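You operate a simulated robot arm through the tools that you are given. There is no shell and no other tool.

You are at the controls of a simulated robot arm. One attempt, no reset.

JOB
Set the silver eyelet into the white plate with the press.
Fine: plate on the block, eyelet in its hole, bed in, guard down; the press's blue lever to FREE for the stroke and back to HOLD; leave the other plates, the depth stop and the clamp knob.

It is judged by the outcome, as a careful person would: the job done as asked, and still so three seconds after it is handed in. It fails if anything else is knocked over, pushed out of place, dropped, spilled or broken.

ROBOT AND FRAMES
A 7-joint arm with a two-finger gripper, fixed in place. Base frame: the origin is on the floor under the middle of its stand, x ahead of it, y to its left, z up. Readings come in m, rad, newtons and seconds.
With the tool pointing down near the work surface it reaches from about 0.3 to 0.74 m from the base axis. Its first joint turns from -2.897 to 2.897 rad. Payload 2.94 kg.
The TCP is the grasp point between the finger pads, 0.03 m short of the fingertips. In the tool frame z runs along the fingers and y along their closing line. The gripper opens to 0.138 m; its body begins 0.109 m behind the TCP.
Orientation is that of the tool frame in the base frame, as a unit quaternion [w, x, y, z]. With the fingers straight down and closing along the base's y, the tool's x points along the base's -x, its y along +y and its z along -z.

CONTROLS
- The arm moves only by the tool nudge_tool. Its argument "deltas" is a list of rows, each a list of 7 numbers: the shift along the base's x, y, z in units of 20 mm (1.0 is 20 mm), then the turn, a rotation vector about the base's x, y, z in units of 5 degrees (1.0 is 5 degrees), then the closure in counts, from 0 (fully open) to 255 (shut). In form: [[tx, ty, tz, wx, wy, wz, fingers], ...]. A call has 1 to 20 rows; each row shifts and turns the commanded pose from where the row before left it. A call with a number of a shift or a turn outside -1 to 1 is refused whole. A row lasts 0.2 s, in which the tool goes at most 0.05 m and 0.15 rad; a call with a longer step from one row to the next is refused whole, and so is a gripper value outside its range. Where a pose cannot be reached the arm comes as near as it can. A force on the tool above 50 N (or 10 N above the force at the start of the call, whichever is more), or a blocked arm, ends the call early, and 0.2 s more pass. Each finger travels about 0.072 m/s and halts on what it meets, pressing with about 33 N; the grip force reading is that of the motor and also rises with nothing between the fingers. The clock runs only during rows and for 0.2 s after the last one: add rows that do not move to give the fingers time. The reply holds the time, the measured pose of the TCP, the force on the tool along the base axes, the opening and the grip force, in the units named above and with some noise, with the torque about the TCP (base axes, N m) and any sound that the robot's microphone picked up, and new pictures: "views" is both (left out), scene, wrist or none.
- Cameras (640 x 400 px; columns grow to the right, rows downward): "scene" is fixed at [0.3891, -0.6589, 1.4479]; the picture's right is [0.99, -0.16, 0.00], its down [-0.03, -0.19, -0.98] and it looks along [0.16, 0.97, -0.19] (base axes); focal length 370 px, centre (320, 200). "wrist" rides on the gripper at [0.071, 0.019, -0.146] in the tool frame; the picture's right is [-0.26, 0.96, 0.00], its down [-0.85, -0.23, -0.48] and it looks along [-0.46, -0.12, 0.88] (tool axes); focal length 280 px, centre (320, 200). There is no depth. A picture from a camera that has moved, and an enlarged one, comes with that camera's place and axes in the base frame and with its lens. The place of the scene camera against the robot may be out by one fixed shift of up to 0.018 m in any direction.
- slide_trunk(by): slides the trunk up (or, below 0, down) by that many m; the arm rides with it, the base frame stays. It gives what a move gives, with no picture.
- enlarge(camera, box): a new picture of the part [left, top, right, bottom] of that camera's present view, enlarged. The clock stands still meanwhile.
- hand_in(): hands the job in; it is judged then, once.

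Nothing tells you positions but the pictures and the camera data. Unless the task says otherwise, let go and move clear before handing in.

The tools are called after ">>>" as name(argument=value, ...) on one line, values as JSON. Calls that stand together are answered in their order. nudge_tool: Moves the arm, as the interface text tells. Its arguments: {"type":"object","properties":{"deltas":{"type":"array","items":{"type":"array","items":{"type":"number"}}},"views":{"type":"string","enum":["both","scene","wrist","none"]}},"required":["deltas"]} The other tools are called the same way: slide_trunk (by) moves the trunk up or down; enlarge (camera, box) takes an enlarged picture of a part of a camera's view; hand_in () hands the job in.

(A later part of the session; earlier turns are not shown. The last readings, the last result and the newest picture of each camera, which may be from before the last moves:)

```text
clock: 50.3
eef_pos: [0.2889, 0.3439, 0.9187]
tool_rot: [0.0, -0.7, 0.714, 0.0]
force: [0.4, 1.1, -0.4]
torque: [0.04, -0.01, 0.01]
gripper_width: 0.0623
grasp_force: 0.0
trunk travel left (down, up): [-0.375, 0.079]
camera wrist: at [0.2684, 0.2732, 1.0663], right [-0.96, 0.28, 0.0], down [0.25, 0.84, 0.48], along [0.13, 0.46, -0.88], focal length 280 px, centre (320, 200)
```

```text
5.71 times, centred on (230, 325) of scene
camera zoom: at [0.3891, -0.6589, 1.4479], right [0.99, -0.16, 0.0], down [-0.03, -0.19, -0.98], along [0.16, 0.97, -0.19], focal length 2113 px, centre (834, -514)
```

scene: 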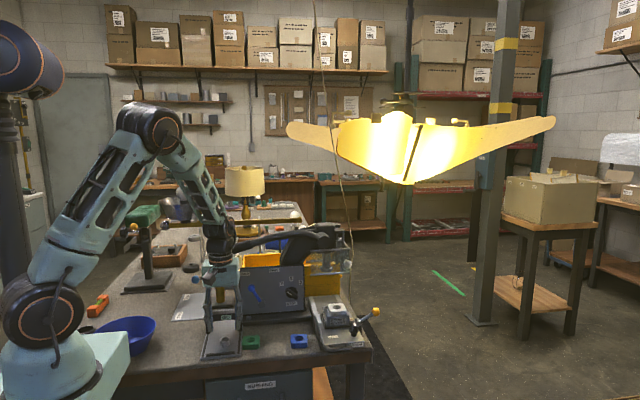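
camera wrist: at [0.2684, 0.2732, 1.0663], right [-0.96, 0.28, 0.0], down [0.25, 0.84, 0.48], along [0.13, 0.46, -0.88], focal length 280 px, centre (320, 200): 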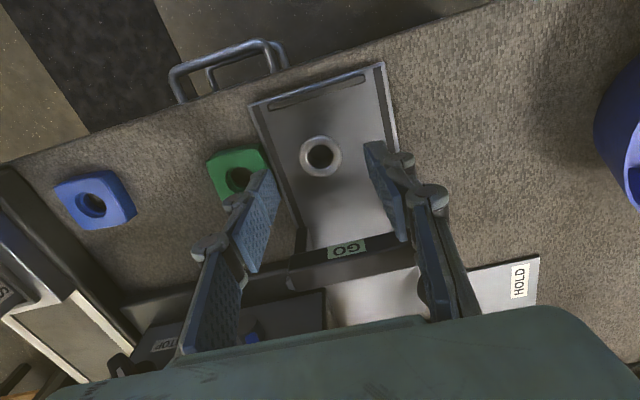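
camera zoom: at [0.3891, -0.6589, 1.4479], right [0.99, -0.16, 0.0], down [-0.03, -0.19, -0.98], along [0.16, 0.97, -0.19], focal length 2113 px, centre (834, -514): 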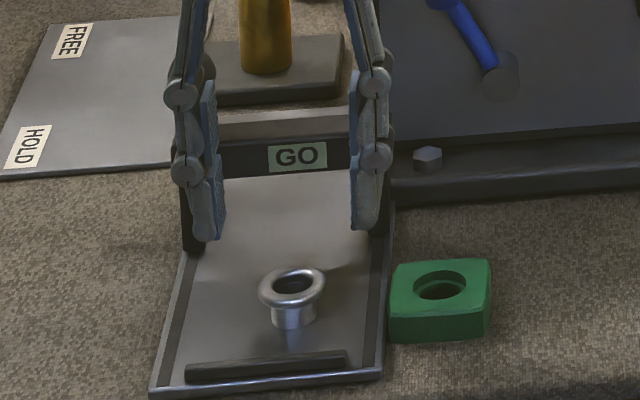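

The eyelet is centred between the fingers. I'll descend so the tips sit just below the flange, then close.

>>> nudge_tool(deltas=[[0.02, 0.03, -0.8, 0, 0, 0, 140], [0, 0, -0.8, 0, 0, 0, 140], [0, 0, -0.45, 0, 0, 0, 140], [0, 0, 0, 0, 0, 0, 140]], views="none")

>>> enlarge(camera="scene", box=[195, 305, 255, 360])

>>> enlarge(camera="wrist", box=[220, 90, 420, 215])

```text
clock: 51.3
eef_pos: [0.2905, 0.3448, 0.8789]
tool_rot: [0.0, -0.7, 0.714, 0.0]
force: [0.0, 0.1, 0.9]
torque: [0.03, -0.01, 0.03]
gripper_width: 0.0624
grasp_force: 0.0
trunk travel left (down, up): [-0.375, 0.079]
```

```text
7.27 times, centred on (225, 332) of scene
camera zoom: at [0.3891, -0.6589, 1.4479], right [0.99, -0.16, 0.0], down [-0.03, -0.19, -0.98], along [0.16, 0.97, -0.19], focal length 2689 px, centre (1011, -764)
```

zoom: 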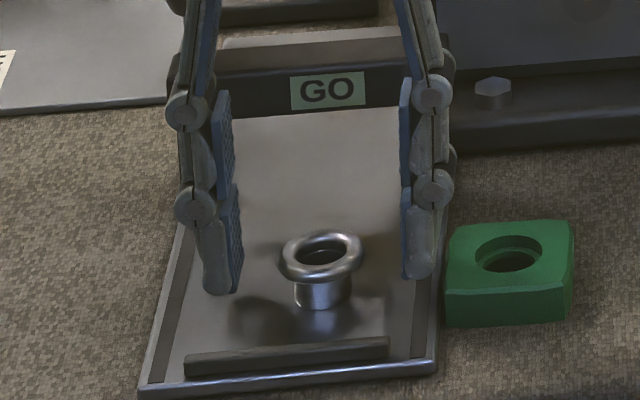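

```text
3.20 times, centred on (320, 152) of wrist
camera zoom: at [0.2689, 0.2737, 1.0249], right [-0.96, 0.28, 0.0], down [0.25, 0.84, 0.48], along [0.13, 0.46, -0.88], focal length 897 px, centre (320, 352)
```

zoom: 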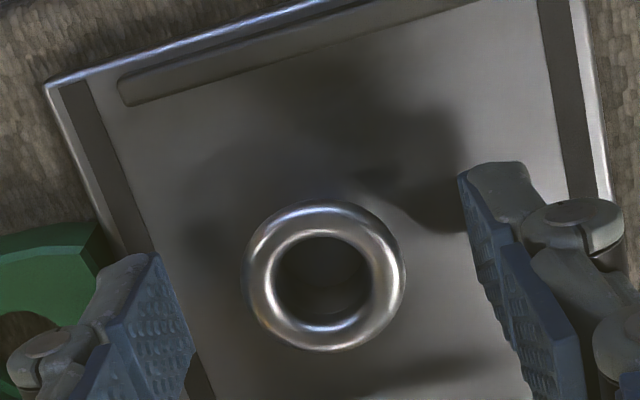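

>>> nudge_tool(deltas=[[0, 0, 0, 0, 0, 0, 170], [0, 0, 0, 0, 0, 0, 190], [0, 0, 0, 0, 0, 0, 215], [0, 0, 0, 0, 0, 0, 240], [0, 0, 0, 0, 0, 0, 255], [0, 0, 0, 0, 0, 0, 255]], views="wrist")

>>> enlarge(camera="scene", box=[195, 305, 255, 360])

>>> enlarge(camera="wrist", box=[220, 90, 420, 215])

```text
clock: 52.7
eef_pos: [0.2899, 0.3455, 0.8782]
tool_rot: [-0.001, -0.7, 0.714, 0.0]
force: [-0.8, -0.2, -0.1]
torque: [0.03, -0.02, -0.01]
gripper_width: 0.0321
grasp_force: 32.6
trunk travel left (down, up): [-0.375, 0.079]
camera wrist: at [0.2689, 0.2736, 1.0251], right [-0.96, 0.28, 0.0], down [0.25, 0.84, 0.48], along [0.13, 0.46, -0.88], focal length 280 px, centre (320, 200)
```

wrist: 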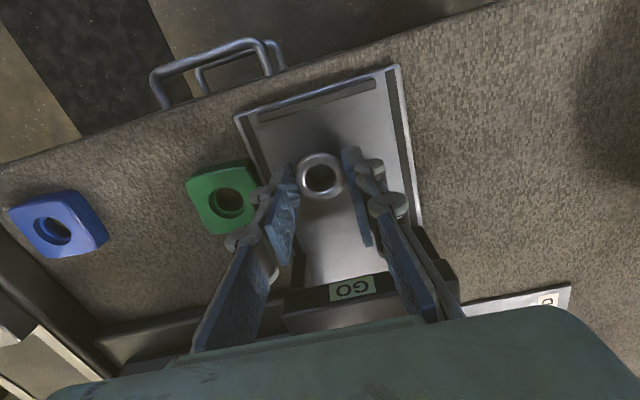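

```text
7.27 times, centred on (225, 332) of scene
camera zoom: at [0.3891, -0.6589, 1.4479], right [0.99, -0.16, 0.0], down [-0.03, -0.19, -0.98], along [0.16, 0.97, -0.19], focal length 2689 px, centre (1011, -764)
```

zoom: 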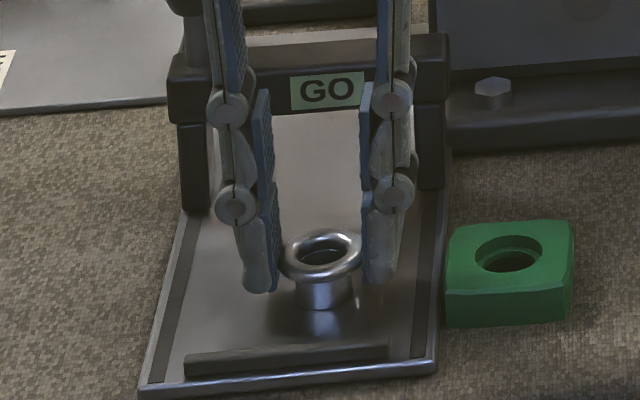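

```text
3.20 times, centred on (320, 152) of wrist
camera zoom: at [0.2689, 0.2736, 1.0251], right [-0.96, 0.28, 0.0], down [0.25, 0.84, 0.48], along [0.13, 0.46, -0.88], focal length 897 px, centre (320, 352)
```

zoom: 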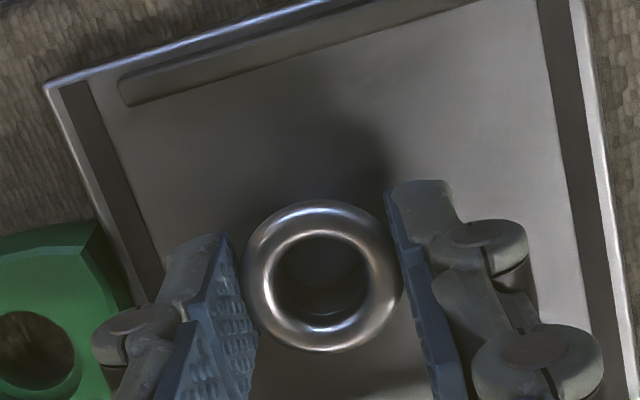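

The eyelet is gripped at 0.032 m. I'll lift gently and check it holds.

>>> nudge_tool(deltas=[[0, 0, 0.15, 0, 0, 0, 255], [0, 0, 0.3, 0, 0, 0, 255], [0, 0, 0.5, 0, 0, 0, 255], [0, 0, 0.5, 0, 0, 0, 255], [0, 0, 0.5, 0, 0, 0, 255], [0, 0, 0, 0, 0, 0, 255]], views="wrist")

>>> enlarge(camera="scene", box=[195, 285, 255, 340])

>>> enlarge(camera="wrist", box=[220, 90, 420, 215])

```text
clock: 54.1
eef_pos: [0.2892, 0.345, 0.918]
tool_rot: [0.0, -0.7, 0.715, -0.001]
force: [0.1, 0.4, 0.9]
torque: [0.0, 0.01, -0.03]
gripper_width: 0.0321
grasp_force: 32.9
trunk travel left (down, up): [-0.375, 0.079]
camera wrist: at [0.2684, 0.2738, 1.065], right [-0.96, 0.28, 0.0], down [0.25, 0.84, 0.48], along [0.13, 0.46, -0.88], focal length 280 px, centre (320, 200)
```

wrist: 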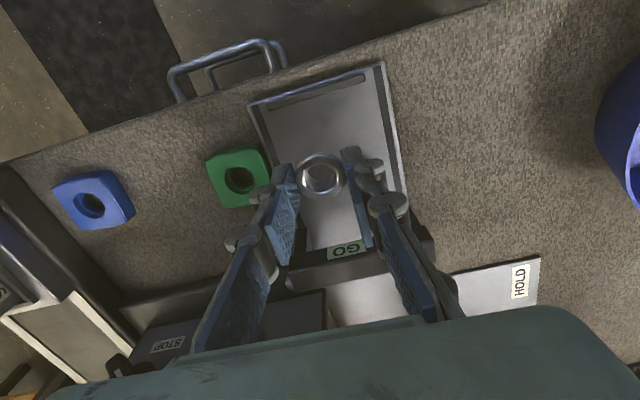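

```text
7.27 times, centred on (225, 312) of scene
camera zoom: at [0.3891, -0.6589, 1.4479], right [0.99, -0.16, 0.0], down [-0.03, -0.19, -0.98], along [0.16, 0.97, -0.19], focal length 2689 px, centre (1011, -618)
```

zoom: 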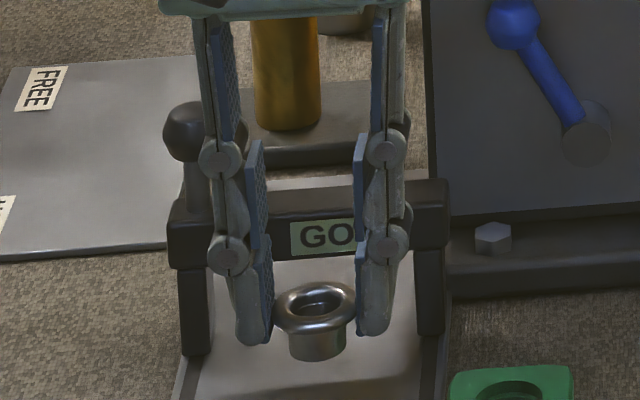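

```text
3.20 times, centred on (320, 152) of wrist
camera zoom: at [0.2684, 0.2738, 1.065], right [-0.96, 0.28, 0.0], down [0.25, 0.84, 0.48], along [0.13, 0.46, -0.88], focal length 897 px, centre (320, 352)
```

zoom: 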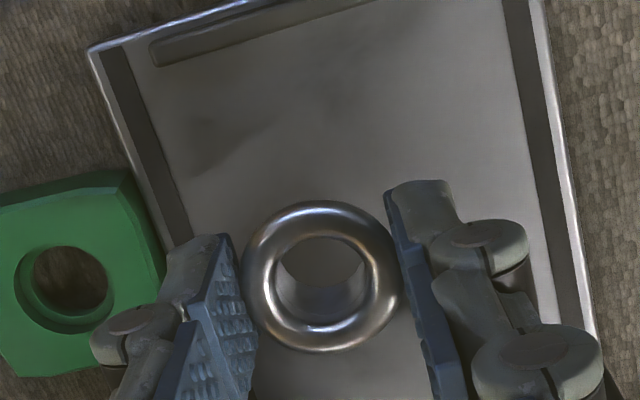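

The eyelet is held upright and centred in the grip. I'll carry it back over the block along the same clear path.

>>> nudge_tool(deltas=[[0, 0, 1, 0, 0, 0, 255], [0, -0.3, 1, 0, 0, 0, 255], [0.2, -0.7, 1, 0, 0, 0, 255], [0.5, -1, 1, 0, 0, 0, 255], [0.8, -1, 1, 0, 0, 0, 255], [1, -0.75, 0.2, 0, 0, 0, 255], [1, 0, 0, 0, 0, 0, 255], [1, 0, 0, 0, 0, 0, 255], [1, 0, 0, 0, 0, 0, 255], [1, 0, 0, 0, 0, 0, 255], [1, 0, 0, 0, 0, 0, 255], [1, 0, 0, 0, 0, 0, 255], [1, 0, 0, 0, 0, 0, 255], [1, 0, 0, 0, 0, 0, 255], [1, 0, 0, 0, 0, 0, 255], [1, 0, 0, 0, 0, 0, 255], [1, 0.2, 0, 0, 0, 0, 255], [1, 0.5, 0, 0, 0, 0, 255], [1, 0.5, 0, 0, 0, 0, 255], [0, 0, 0, 0, 0, 0, 255]], views="wrist")

```text
clock: 58.3
eef_pos: [0.6006, 0.2937, 1.0221]
tool_rot: [0.0, -0.7, 0.714, 0.001]
force: [-0.2, 0.2, -1.0]
torque: [0.04, 0.01, -0.03]
gripper_width: 0.0321
grasp_force: 33.2
trunk travel left (down, up): [-0.375, 0.079]
camera wrist: at [0.5792, 0.2234, 1.1692], right [-0.96, 0.28, 0.0], down [0.25, 0.84, 0.48], along [0.13, 0.46, -0.88], focal length 280 px, centre (320, 200)
```

wrist: 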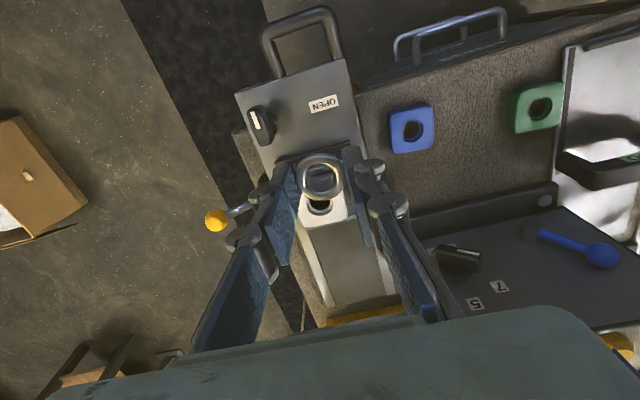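

>>> nudge_tool(deltas=[[0.4, 0.9, -0.2, 0, 0, 0, 255], [0.4, 1, -0.4, 0, 0, 0, 255], [0.06, 1, -0.5, 0, 0, 0, 255], [0, 0.06, 0, 0, 0, 0, 255], [0, 0, 0, 0, 0, 0, 255]], views="wrist")

>>> enlarge(camera="wrist", box=[240, 90, 400, 190])

>>> enlarge(camera="scene", box=[305, 275, 375, 325])

```text
clock: 59.5
eef_pos: [0.6167, 0.3536, 0.9986]
tool_rot: [0.0, -0.7, 0.714, 0.001]
force: [-0.1, 0.6, 1.0]
torque: [0.04, -0.02, 0.01]
gripper_width: 0.0322
grasp_force: 33.9
trunk travel left (down, up): [-0.375, 0.079]
camera wrist: at [0.5958, 0.2822, 1.1456], right [-0.96, 0.28, 0.0], down [0.25, 0.84, 0.48], along [0.13, 0.46, -0.88], focal length 280 px, centre (320, 200)
```

wrist: 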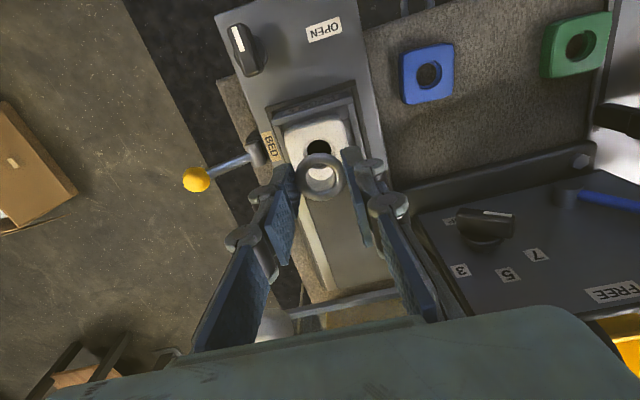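

```text
4.00 times, centred on (320, 140) of wrist
camera zoom: at [0.5958, 0.2822, 1.1456], right [-0.96, 0.28, 0.0], down [0.25, 0.84, 0.48], along [0.13, 0.46, -0.88], focal length 1122 px, centre (320, 440)
```

zoom: 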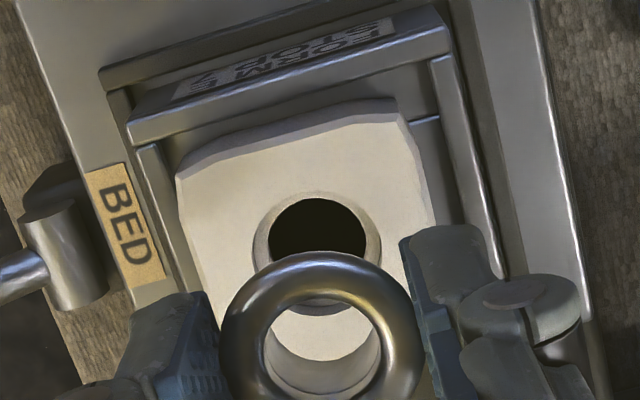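

```text
8.00 times, centred on (340, 300) of scene
camera zoom: at [0.3891, -0.6589, 1.4479], right [0.99, -0.16, 0.0], down [-0.03, -0.19, -0.98], along [0.16, 0.97, -0.19], focal length 2958 px, centre (160, -600)
```

zoom: 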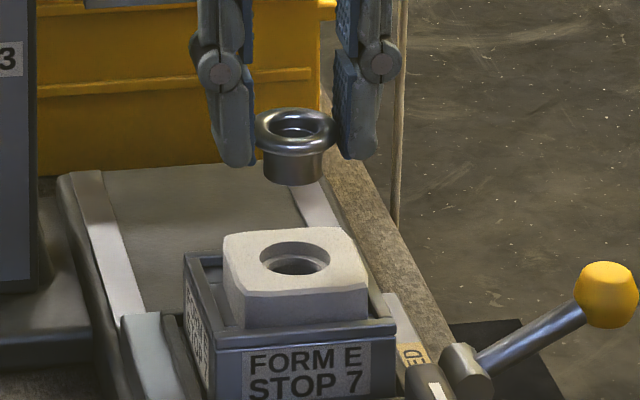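

The eyelet is nearly above the hole. I'll enlarge further to compare barrel and hole sizes and fine-tune the centring.

>>> enlarge(camera="wrist", box=[295, 130, 345, 165])

>>> enlarge(camera="scene", box=[318, 280, 358, 312])

```text
11.43 times, centred on (320, 148) of wrist
camera zoom: at [0.5958, 0.2822, 1.1456], right [-0.96, 0.28, 0.0], down [0.25, 0.84, 0.48], along [0.13, 0.46, -0.88], focal length 3204 px, centre (320, 800)
```

zoom: 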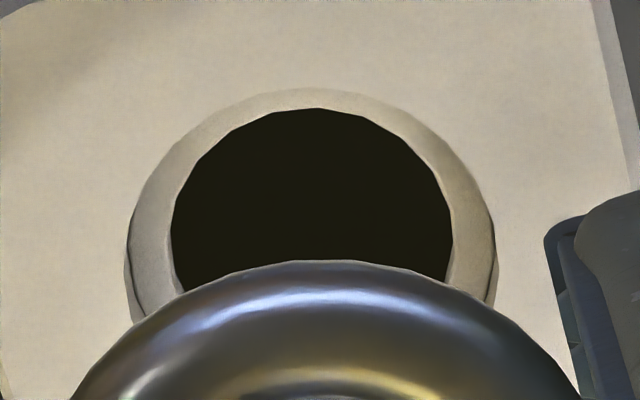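

```text
12.50 times, centred on (338, 296) of scene
camera zoom: at [0.3891, -0.6589, 1.4479], right [0.99, -0.16, 0.0], down [-0.03, -0.19, -0.98], along [0.16, 0.97, -0.19], focal length 4622 px, centre (95, -1000)
```

zoom: 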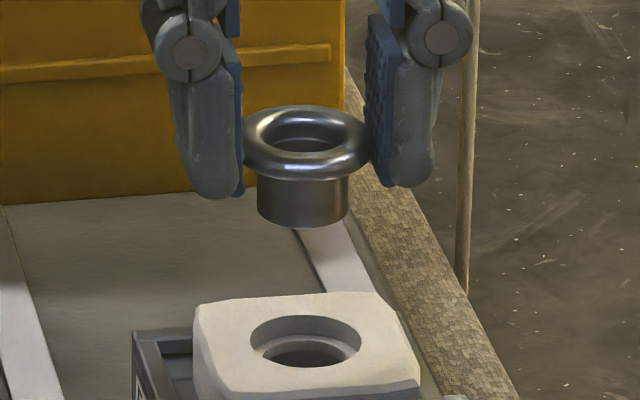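

The eyelet is within about 1 mm of the hole centre. The hole has a wider counterbore that the barrel fits into. I'll shift +0.8 mm in x and descend.

>>> nudge_tool(deltas=[[0.04, 0, -0.5, 0, 0, 0, 255], [0, 0, -0.5, 0, 0, 0, 255], [0, 0, -0.5, 0, 0, 0, 255], [0, 0, 0, 0, 0, 0, 255]], views="wrist")

>>> enlarge(camera="scene", box=[318, 285, 358, 317])

>>> enlarge(camera="wrist", box=[270, 120, 370, 190])

```text
clock: 60.5
eef_pos: [0.6174, 0.3527, 0.9701]
tool_rot: [0.0, -0.7, 0.715, 0.0]
force: [-0.3, -0.1, -0.6]
torque: [-0.02, 0.01, -0.03]
gripper_width: 0.0323
grasp_force: 32.7
trunk travel left (down, up): [-0.375, 0.079]
camera wrist: at [0.5967, 0.282, 1.1156], right [-0.96, 0.28, 0.0], down [0.25, 0.84, 0.48], along [0.13, 0.46, -0.88], focal length 280 px, centre (320, 200)
```

wrist: 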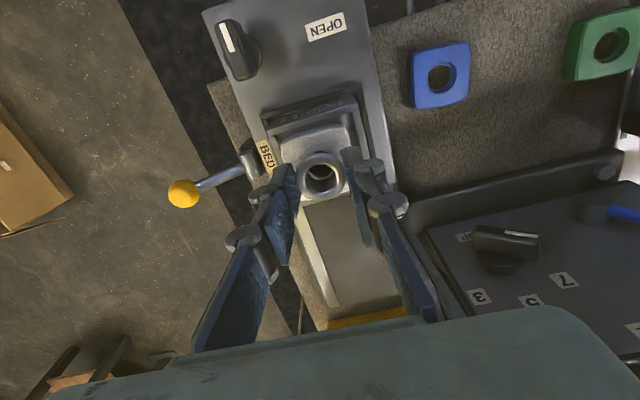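

```text
12.50 times, centred on (338, 301) of scene
camera zoom: at [0.3891, -0.6589, 1.4479], right [0.99, -0.16, 0.0], down [-0.03, -0.19, -0.98], along [0.16, 0.97, -0.19], focal length 4622 px, centre (95, -1062)
```

zoom: 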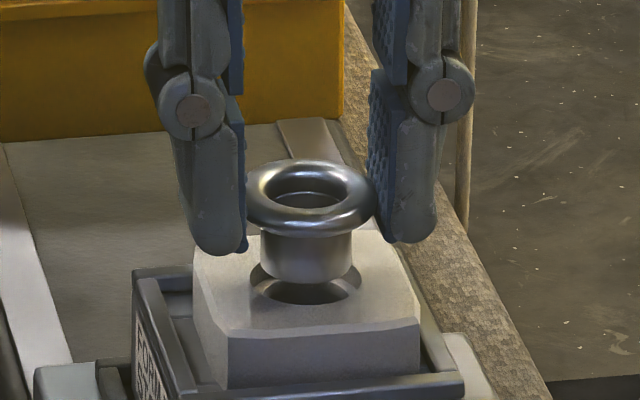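

```text
5.71 times, centred on (320, 155) of wrist
camera zoom: at [0.5967, 0.282, 1.1156], right [-0.96, 0.28, 0.0], down [0.25, 0.84, 0.48], along [0.13, 0.46, -0.88], focal length 1602 px, centre (320, 457)
```

zoom: 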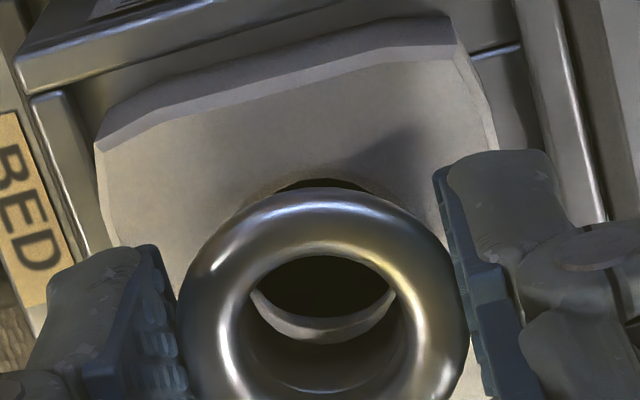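

The barrel lines up with the counterbore in both views. I'll lower it in 2 mm steps and watch the force.

>>> nudge_tool(deltas=[[0, 0, -0.15, 0, 0, 0, 255], [0, 0, -0.15, 0, 0, 0, 255], [0, 0, 0, 0, 0, 0, 255]], views="none")

>>> nudge_tool(deltas=[[0, 0, -0.1, 0, 0, 0, 255], [0, 0, 0, 0, 0, 0, 255]], views="none")

>>> enlarge(camera="scene", box=[318, 285, 358, 317])

```text
clock: 61.3
eef_pos: [0.6174, 0.3514, 0.9639]
tool_rot: [0.0, -0.7, 0.715, 0.0]
force: [-1.2, 0.3, -0.6]
torque: [-0.05, -0.01, 0.0]
gripper_width: 0.0322
grasp_force: 33.7
trunk travel left (down, up): [-0.375, 0.079]
```

```text
clock: 61.9
eef_pos: [0.6178, 0.3526, 0.9603]
tool_rot: [-0.001, -0.7, 0.714, -0.001]
force: [-0.3, -0.3, -0.4]
torque: [-0.01, 0.01, -0.01]
gripper_width: 0.0322
grasp_force: 32.6
trunk travel left (down, up): [-0.375, 0.079]
```

```text
12.50 times, centred on (338, 301) of scene
camera zoom: at [0.3891, -0.6589, 1.4479], right [0.99, -0.16, 0.0], down [-0.03, -0.19, -0.98], along [0.16, 0.97, -0.19], focal length 4622 px, centre (95, -1062)
```

zoom: 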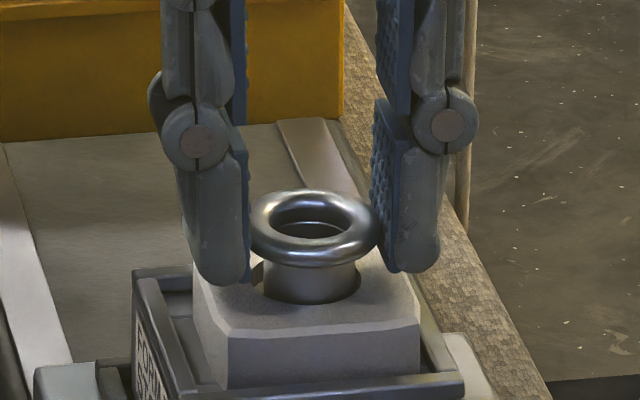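

The barrel has entered the counterbore. I'll nudge 1 mm in −x and keep lowering.

>>> nudge_tool(deltas=[[-0.05, 0, -0.05, 0, 0, 0, 255], [0, 0, -0.05, 0, 0, 0, 255], [0, 0, 0, 0, 0, 0, 255]], views="none")

>>> nudge_tool(deltas=[[0, 0, -0.1, 0, 0, 0, 255], [0, 0, 0, 0, 0, 0, 255]], views="none")

>>> nudge_tool(deltas=[[0, 0, -0.1, 0, 0, 0, 255], [0, 0, 0, 0, 0, 0, 255]], views="wrist")

>>> enlarge(camera="scene", box=[318, 285, 358, 317])

```text
clock: 62.7
eef_pos: [0.6177, 0.3526, 0.959]
tool_rot: [0.0, -0.699, 0.715, 0.0]
force: [-0.9, 0.7, 0.7]
torque: [-0.01, 0.03, -0.01]
gripper_width: 0.0324
grasp_force: 33.1
trunk travel left (down, up): [-0.375, 0.079]
```

```text
clock: 63.3
eef_pos: [0.6161, 0.3529, 0.9585]
tool_rot: [0.001, -0.699, 0.715, 0.0]
force: [0.8, -1.4, 8.3]
torque: [0.0, -0.03, 0.01]
gripper_width: 0.0322
grasp_force: 33.1
trunk travel left (down, up): [-0.375, 0.079]
```

```text
clock: 63.9
eef_pos: [0.6173, 0.3514, 0.9591]
tool_rot: [0.002, -0.7, 0.714, -0.001]
force: [2.0, 0.7, 18.9]
torque: [0.03, -0.04, -0.01]
gripper_width: 0.0321
grasp_force: 33.1
trunk travel left (down, up): [-0.375, 0.079]
camera wrist: at [0.5952, 0.2808, 1.1053], right [-0.96, 0.28, 0.0], down [0.25, 0.84, 0.48], along [0.14, 0.46, -0.88], focal length 280 px, centre (320, 200)
```

wrist: 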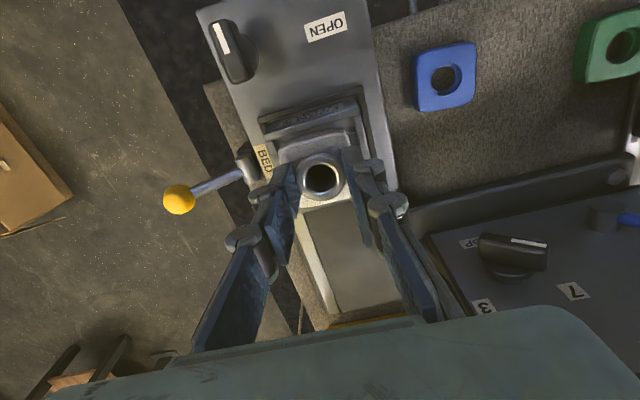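

```text
12.50 times, centred on (338, 301) of scene
camera zoom: at [0.3891, -0.6589, 1.4479], right [0.99, -0.16, 0.0], down [-0.03, -0.19, -0.98], along [0.16, 0.97, -0.19], focal length 4622 px, centre (95, -1062)
```

zoom: 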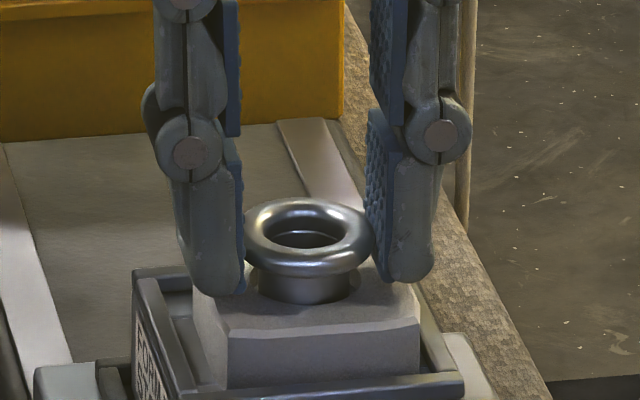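

The barrel is bottomed on the counterbore step: 19 N with almost no torque, so it's centred. I'll ease off and release slowly.

>>> nudge_tool(deltas=[[0, 0, 0.2, 0, 0, 0, 255], [0, 0, 0, 0, 0, 0, 255], [0, 0, 0, 0, 0, 0, 190], [0, 0, 0, 0, 0, 0, 175], [0, 0, 0, 0, 0, 0, 160], [0, 0, 0, 0, 0, 0, 160]], views="wrist")

>>> enlarge(camera="scene", box=[318, 285, 358, 317])

>>> enlarge(camera="wrist", box=[270, 120, 370, 190])

```text
clock: 65.3
eef_pos: [0.6156, 0.3519, 0.9591]
tool_rot: [0.0, -0.7, 0.715, 0.001]
force: [0.2, 0.8, -0.7]
torque: [-0.01, -0.01, -0.01]
gripper_width: 0.0516
grasp_force: 0.1
trunk travel left (down, up): [-0.375, 0.079]
camera wrist: at [0.5959, 0.2812, 1.1062], right [-0.96, 0.28, 0.0], down [0.25, 0.84, 0.48], along [0.13, 0.46, -0.88], focal length 280 px, centre (320, 200)
```

wrist: 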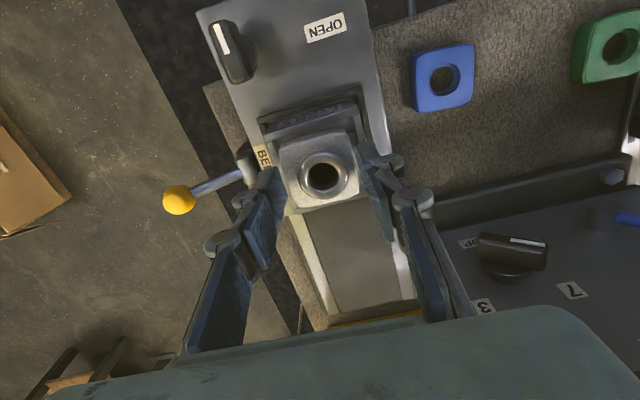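

```text
12.50 times, centred on (338, 301) of scene
camera zoom: at [0.3891, -0.6589, 1.4479], right [0.99, -0.16, 0.0], down [-0.03, -0.19, -0.98], along [0.16, 0.97, -0.19], focal length 4622 px, centre (95, -1062)
```

zoom: 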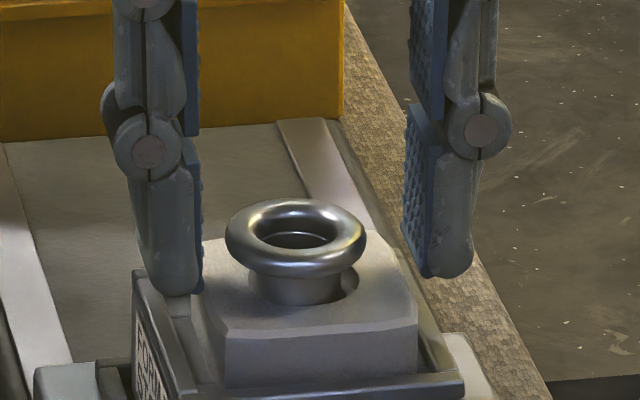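

```text
5.71 times, centred on (320, 155) of wrist
camera zoom: at [0.5959, 0.2812, 1.1062], right [-0.96, 0.28, 0.0], down [0.25, 0.84, 0.48], along [0.13, 0.46, -0.88], focal length 1602 px, centre (320, 457)
```

zoom: 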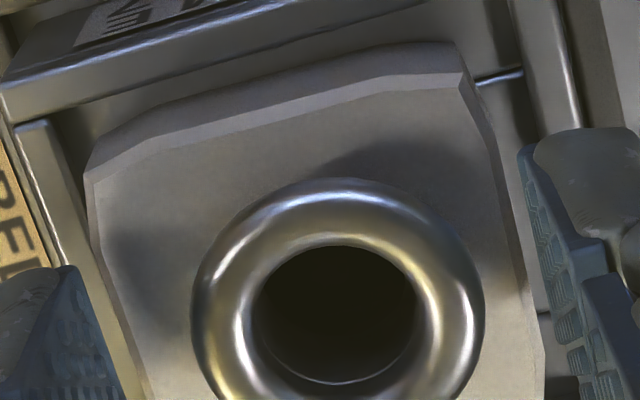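

The eyelet stands upright in its hole but sits about 2 mm to the −x, −y side. I'll re-grip it lightly, lift 1 mm, shift it to centre, and release again.

>>> nudge_tool(deltas=[[0, 0, 0, 0, 0, 0, 185], [0, 0, 0, 0, 0, 0, 205], [0, 0, 0, 0, 0, 0, 220], [0, 0, 0.06, 0, 0, 0, 220], [0.06, 0.04, 0, 0, 0, 0, 220], [0.06, 0.03, 0, 0, 0, 0, 220], [0, 0, 0, 0, 0, 0, 220]], views="wrist")

>>> enlarge(camera="scene", box=[318, 285, 358, 317])

>>> enlarge(camera="wrist", box=[270, 120, 370, 190])

```text
clock: 66.9
eef_pos: [0.6184, 0.3543, 0.9603]
tool_rot: [0.001, -0.699, 0.715, 0.0]
force: [0.0, 0.6, -0.5]
torque: [-0.01, 0.05, -0.02]
gripper_width: 0.0319
grasp_force: 33.0
trunk travel left (down, up): [-0.375, 0.079]
camera wrist: at [0.598, 0.2828, 1.1076], right [-0.96, 0.28, 0.0], down [0.25, 0.84, 0.48], along [0.13, 0.46, -0.88], focal length 280 px, centre (320, 200)
```

wrist: 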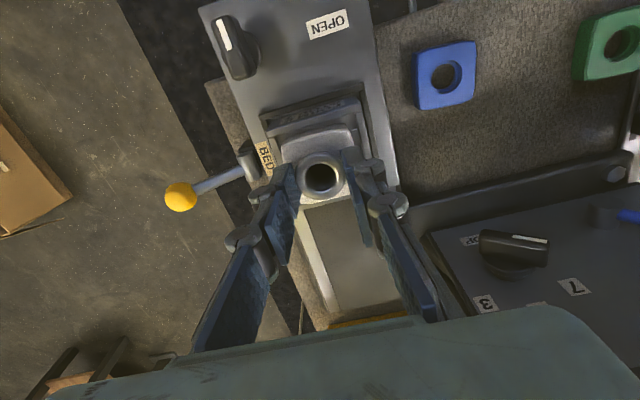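

```text
12.50 times, centred on (338, 301) of scene
camera zoom: at [0.3891, -0.6589, 1.4479], right [0.99, -0.16, 0.0], down [-0.03, -0.19, -0.98], along [0.16, 0.97, -0.19], focal length 4622 px, centre (95, -1062)
```

zoom: 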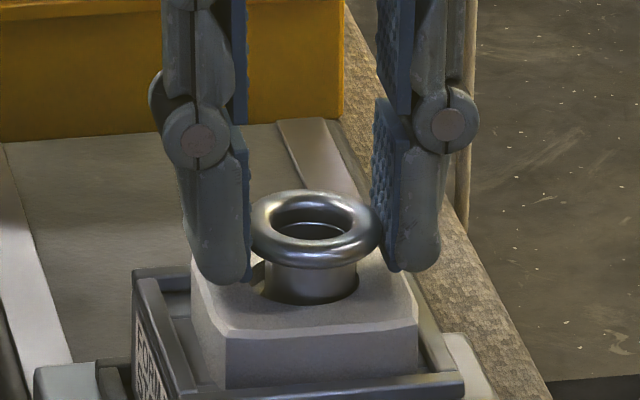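

```text
5.71 times, centred on (320, 155) of wrist
camera zoom: at [0.598, 0.2828, 1.1076], right [-0.96, 0.28, 0.0], down [0.25, 0.84, 0.48], along [0.13, 0.46, -0.88], focal length 1602 px, centre (320, 457)
```

zoom: 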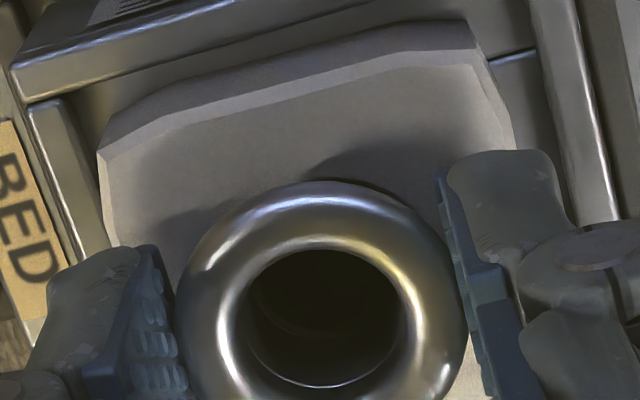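

It went slightly too far in +x. I'll bring it back about 1.2 mm, lower, and release.

>>> nudge_tool(deltas=[[-0.065, 0, 0, 0, 0, 0, 220], [0, 0, 0, 0, 0, 0, 220], [0, 0, -0.1, 0, 0, 0, 220], [0, 0, 0, 0, 0, 0, 220], [0, 0, 0, 0, 0, 0, 190], [0, 0, 0, 0, 0, 0, 180], [0, 0, 0, 0, 0, 0, 165], [0, 0, 0, 0, 0, 0, 150], [0, 0, 0, 0, 0, 0, 150]], views="wrist")

>>> enlarge(camera="scene", box=[318, 285, 358, 317])

>>> enlarge(camera="wrist", box=[270, 120, 370, 190])

```text
clock: 68.9
eef_pos: [0.6171, 0.3542, 0.9594]
tool_rot: [0.0, -0.7, 0.714, 0.0]
force: [-0.1, -0.4, -0.2]
torque: [0.01, -0.02, 0.0]
gripper_width: 0.0569
grasp_force: 0.1
trunk travel left (down, up): [-0.375, 0.079]
camera wrist: at [0.5967, 0.2835, 1.1056], right [-0.96, 0.28, 0.0], down [0.25, 0.84, 0.48], along [0.13, 0.46, -0.88], focal length 280 px, centre (320, 200)
```

wrist: 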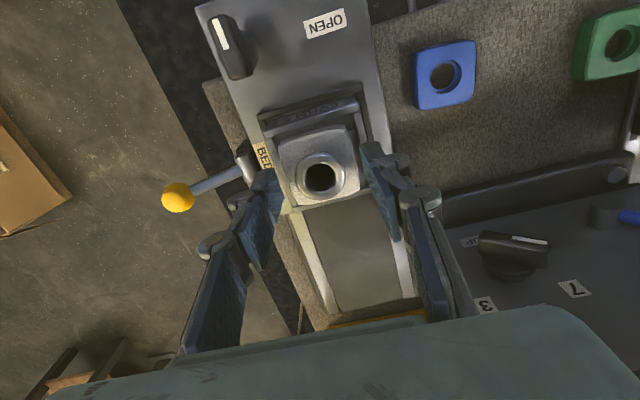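

```text
12.50 times, centred on (338, 301) of scene
camera zoom: at [0.3891, -0.6589, 1.4479], right [0.99, -0.16, 0.0], down [-0.03, -0.19, -0.98], along [0.16, 0.97, -0.19], focal length 4622 px, centre (95, -1062)
```

zoom: 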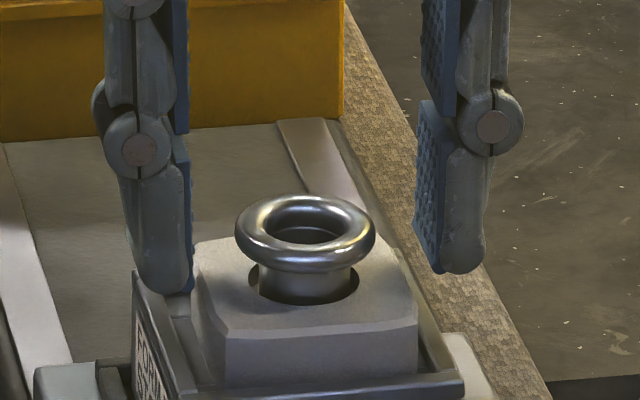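

```text
5.71 times, centred on (320, 155) of wrist
camera zoom: at [0.5967, 0.2835, 1.1056], right [-0.96, 0.28, 0.0], down [0.25, 0.84, 0.48], along [0.13, 0.46, -0.88], focal length 1602 px, centre (320, 457)
```

zoom: 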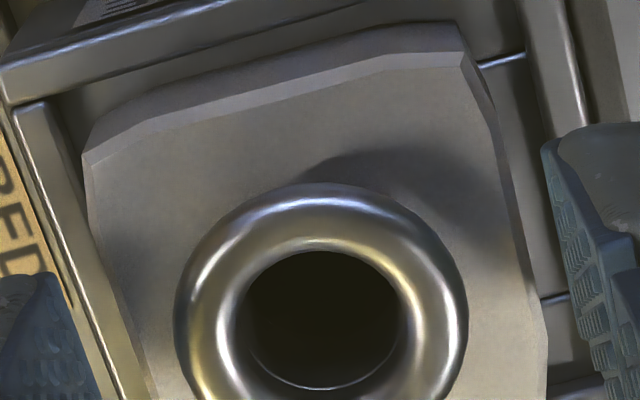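

The eyelet is now centred in the hole and standing upright. I'll rise straight up, then move forward to face the bed's handle.

>>> nudge_tool(deltas=[[0, 0, 0.3, 0, 0, 0, 150], [0, 0, 0.8, 0, 0, 0, 150], [0, 0, 1, 0, 0, 0, 150], [0, 0, 1, 0, 0, 0, 150], [0, -0.5, 1, 0, 0, 0, 150], [0, -1, 0, 0, 0, 0, 150], [0, -1, 0, 0, 0, 0, 150], [0, -1, 0, 0, 0, 0, 150], [0, -1, 0, 0, 0, 0, 150], [0, 0, 0, 0, 0, 0, 150]], views="both")

>>> enlarge(camera="wrist", box=[220, 40, 420, 165])

>>> enlarge(camera="scene", box=[305, 285, 385, 355])

```text
clock: 71.1
eef_pos: [0.6173, 0.2633, 1.0403]
tool_rot: [0.0, -0.7, 0.714, 0.0]
force: [0.2, 0.2, 0.2]
torque: [0.0, -0.03, 0.01]
gripper_width: 0.0573
grasp_force: 0.1
trunk travel left (down, up): [-0.375, 0.079]
camera wrist: at [0.5961, 0.1926, 1.187], right [-0.96, 0.28, 0.0], down [0.25, 0.84, 0.48], along [0.13, 0.46, -0.88], focal length 280 px, centre (320, 200)
```

scene: 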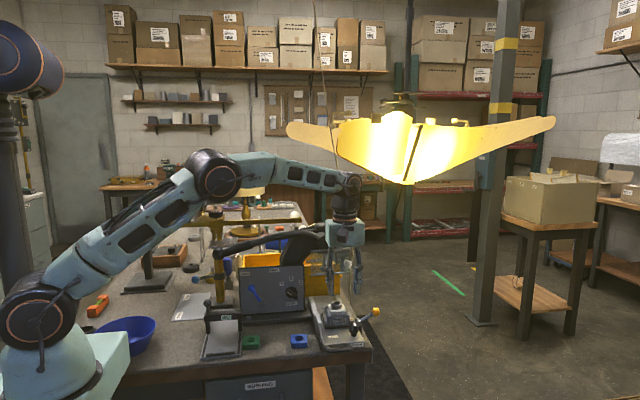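
wrist: 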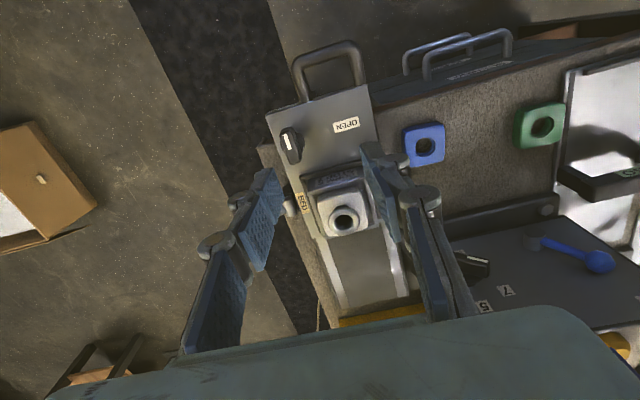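

```text
3.20 times, centred on (320, 102) of wrist
camera zoom: at [0.5961, 0.1926, 1.187], right [-0.96, 0.28, 0.0], down [0.25, 0.84, 0.48], along [0.13, 0.46, -0.88], focal length 897 px, centre (320, 512)
```

zoom: 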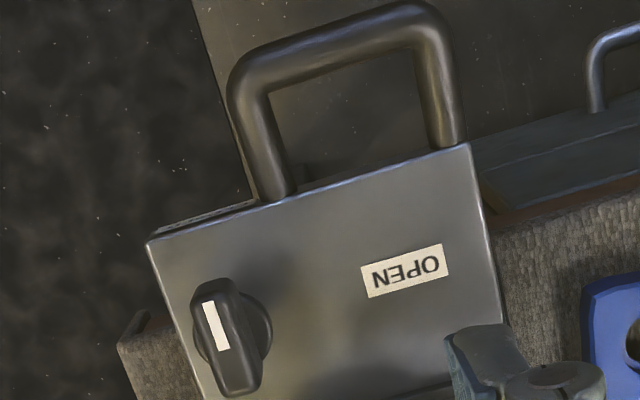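

```text
5.71 times, centred on (345, 320) of scene
camera zoom: at [0.3891, -0.6589, 1.4479], right [0.99, -0.16, 0.0], down [-0.03, -0.19, -0.98], along [0.16, 0.97, -0.19], focal length 2113 px, centre (177, -486)
```

zoom: 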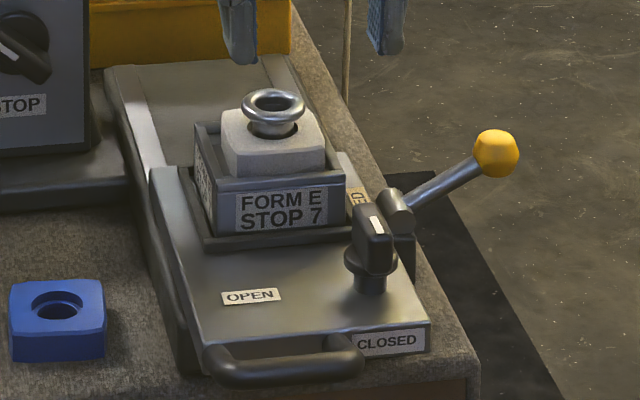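

The bed's handle bar is at y≈0.199, x 0.557–0.628 and z≈0.888. I'll close the fingers, come down in front of the bar, and push gently in +y to see whether the bed slides.

>>> nudge_tool(deltas=[[-0.2, -1, 0, 0, 0, 0, 200], [-0.2, -1, 0, 0, 0, 0, 255], [-0.2, -1, 0, 0, 0, 0, 255], [0, -1, 0, 0, 0, 0, 255], [0, -1, 0, 0, 0, 0, 255], [0, -0.6, -0.5, 0, 0, 0, 255], [0, 0, -1, 0, 0, 0, 255], [0, 0, -1, 0, 0, 0, 255], [0, 0, -1, 0, 0, 0, 255], [0, 0, -1, 0, 0, 0, 255], [0, 0, -1, 0, 0, 0, 255], [0, 0, -1, 0, 0, 0, 255], [0, 0, -1, 0, 0, 0, 255], [0, 0, 0, 0, 0, 0, 255]], views="both")

>>> enlarge(camera="scene", box=[305, 285, 385, 355])

```text
clock: 74.1
eef_pos: [0.6054, 0.1533, 0.8898]
tool_rot: [0.0, -0.7, 0.715, 0.0]
force: [0.6, -0.1, 0.5]
torque: [0.03, 0.01, 0.0]
gripper_width: 0.0
grasp_force: 28.3
trunk travel left (down, up): [-0.375, 0.079]
camera wrist: at [0.5861, 0.0821, 1.0362], right [-0.96, 0.28, 0.0], down [0.25, 0.84, 0.48], along [0.13, 0.46, -0.88], focal length 280 px, centre (320, 200)
```

scene: 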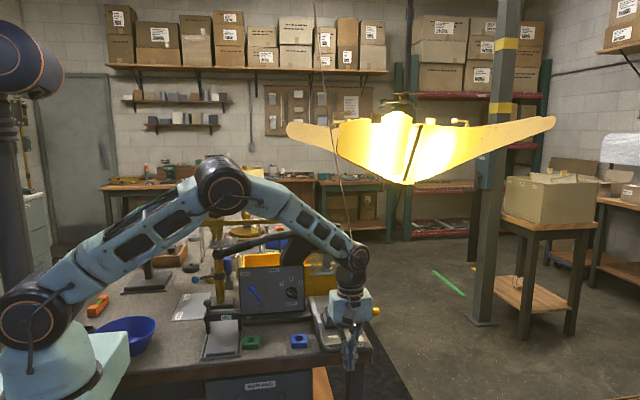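
wrist: 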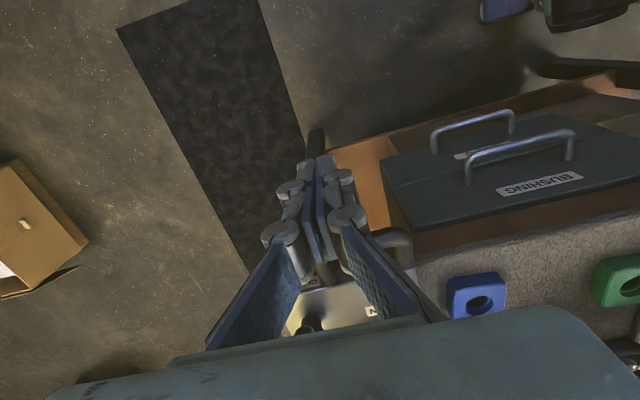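

```text
5.71 times, centred on (345, 320) of scene
camera zoom: at [0.3891, -0.6589, 1.4479], right [0.99, -0.16, 0.0], down [-0.03, -0.19, -0.98], along [0.16, 0.97, -0.19], focal length 2113 px, centre (177, -486)
```

zoom: 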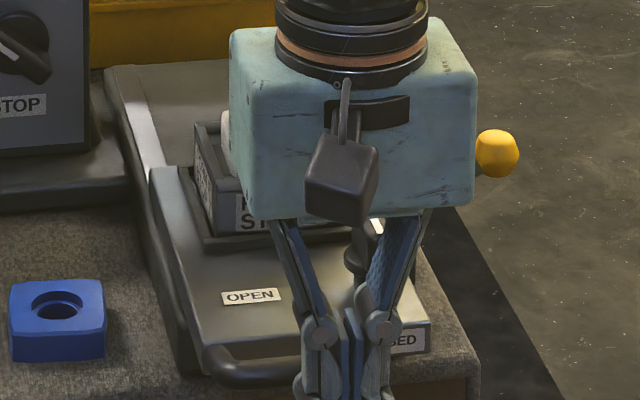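

>>> nudge_tool(deltas=[[0, 0.4, 0, 0, 0, 0, 255], [0, 0.4, 0, 0, 0, 0, 255], [0, 0.3, 0, 0, 0, 0, 255], [0, 0.3, 0, 0, 0, 0, 255], [0, 0.2, 0, 0, 0, 0, 255], [0, 0, 0, 0, 0, 0, 255]], views="wrist")

>>> enlarge(camera="scene", box=[305, 285, 385, 355])

```text
clock: 75.5
eef_pos: [0.6061, 0.1825, 0.8903]
tool_rot: [0.0, -0.699, 0.715, -0.001]
force: [-1.0, -6.8, 1.0]
torque: [-0.03, 0.06, -0.01]
gripper_width: 0.006
grasp_force: 28.5
trunk travel left (down, up): [-0.375, 0.079]
camera wrist: at [0.585, 0.1116, 1.0377], right [-0.96, 0.28, 0.0], down [0.25, 0.84, 0.47], along [0.13, 0.46, -0.88], focal length 280 px, centre (320, 200)
```

wrist: 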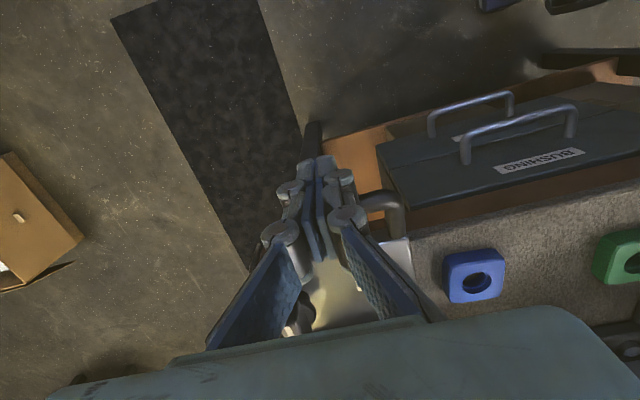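

```text
5.71 times, centred on (345, 320) of scene
camera zoom: at [0.3891, -0.6589, 1.4479], right [0.99, -0.16, 0.0], down [-0.03, -0.19, -0.98], along [0.16, 0.97, -0.19], focal length 2113 px, centre (177, -486)
```

zoom: 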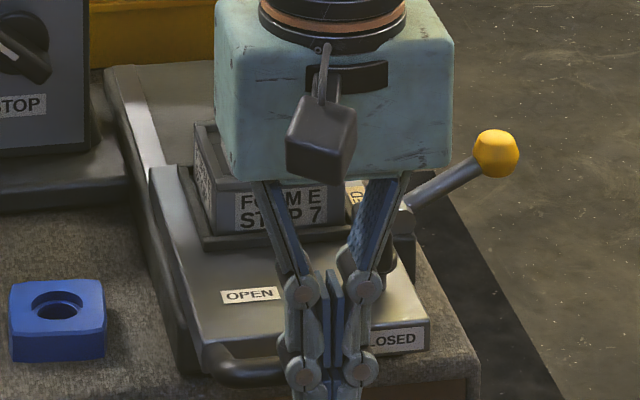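

Contact has been made at about 7 N. I'll push a bit more and watch the force and whether the bed moves.

>>> nudge_tool(deltas=[[0, 0.2, 0, 0, 0, 0, 255], [0, 0.2, 0, 0, 0, 0, 255], [0, 0.2, 0, 0, 0, 0, 255], [0, 0, 0, 0, 0, 0, 255]], views="none")

>>> enlarge(camera="scene", box=[305, 285, 385, 355])

```text
clock: 76.5
eef_pos: [0.6051, 0.1977, 0.8908]
tool_rot: [0.0, -0.7, 0.715, 0.001]
force: [0.5, -1.1, -0.2]
torque: [-0.01, -0.01, 0.01]
gripper_width: 0.0001
grasp_force: 28.9
trunk travel left (down, up): [-0.375, 0.079]
```

```text
5.71 times, centred on (345, 320) of scene
camera zoom: at [0.3891, -0.6589, 1.4479], right [0.99, -0.16, 0.0], down [-0.03, -0.19, -0.98], along [0.16, 0.97, -0.19], focal length 2113 px, centre (177, -486)
```

zoom: 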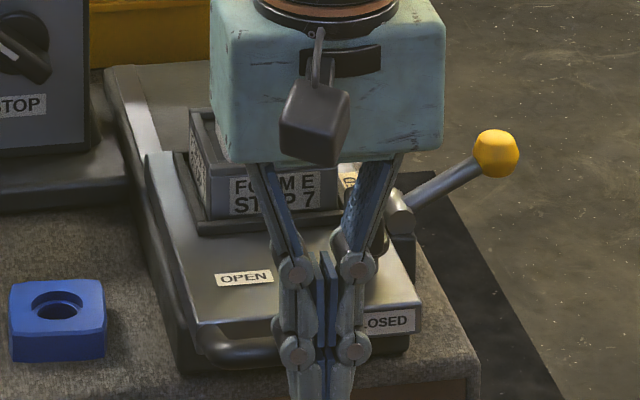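

The bed slides freely, and the yellow "BED" lever stays fixed to the base. I'll keep pushing slowly.

>>> nudge_tool(deltas=[[0, 0.2, 0, 0, 0, 0, 255], [0, 0.3, 0, 0, 0, 0, 255], [0, 0.3, 0, 0, 0, 0, 255], [0, 0.3, 0, 0, 0, 0, 255], [0, 0.3, 0, 0, 0, 0, 255], [0, 0.3, 0, 0, 0, 0, 255], [0, 0.3, 0, 0, 0, 0, 255], [0, 0.3, 0, 0, 0, 0, 255], [0, 0.3, 0, 0, 0, 0, 255], [0, 0.2, 0, 0, 0, 0, 255], [0, 0, 0, 0, 0, 0, 255]], views="both")

>>> enlarge(camera="scene", box=[305, 270, 385, 340])

```text
clock: 78.9
eef_pos: [0.6054, 0.252, 0.8903]
tool_rot: [0.0, -0.699, 0.715, 0.0]
force: [0.3, -1.1, -0.4]
torque: [-0.01, -0.01, -0.01]
gripper_width: 0.0059
grasp_force: 28.9
trunk travel left (down, up): [-0.375, 0.079]
camera wrist: at [0.5849, 0.1806, 1.0371], right [-0.96, 0.28, 0.0], down [0.25, 0.84, 0.48], along [0.13, 0.46, -0.88], focal length 280 px, centre (320, 200)
```

scene: 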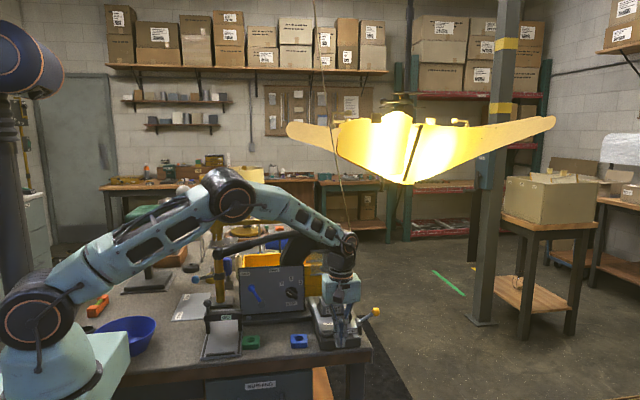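
wrist: 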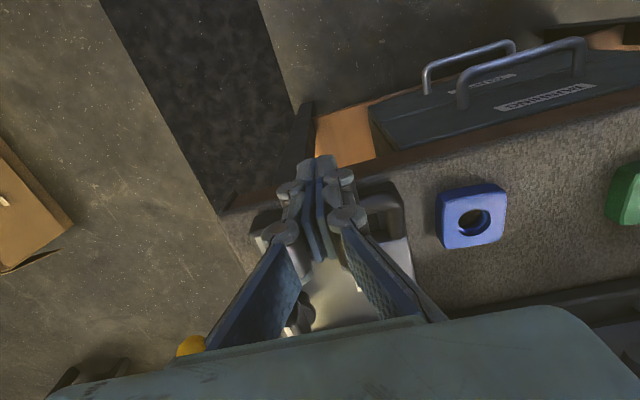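

```text
5.71 times, centred on (345, 305) of scene
camera zoom: at [0.3891, -0.6589, 1.4479], right [0.99, -0.16, 0.0], down [-0.03, -0.19, -0.98], along [0.16, 0.97, -0.19], focal length 2113 px, centre (177, -400)
```

zoom: 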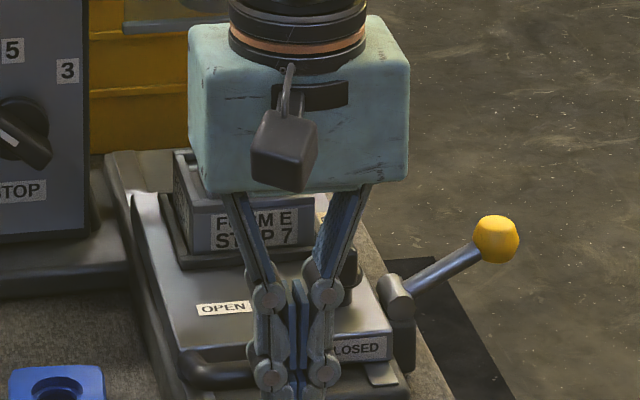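

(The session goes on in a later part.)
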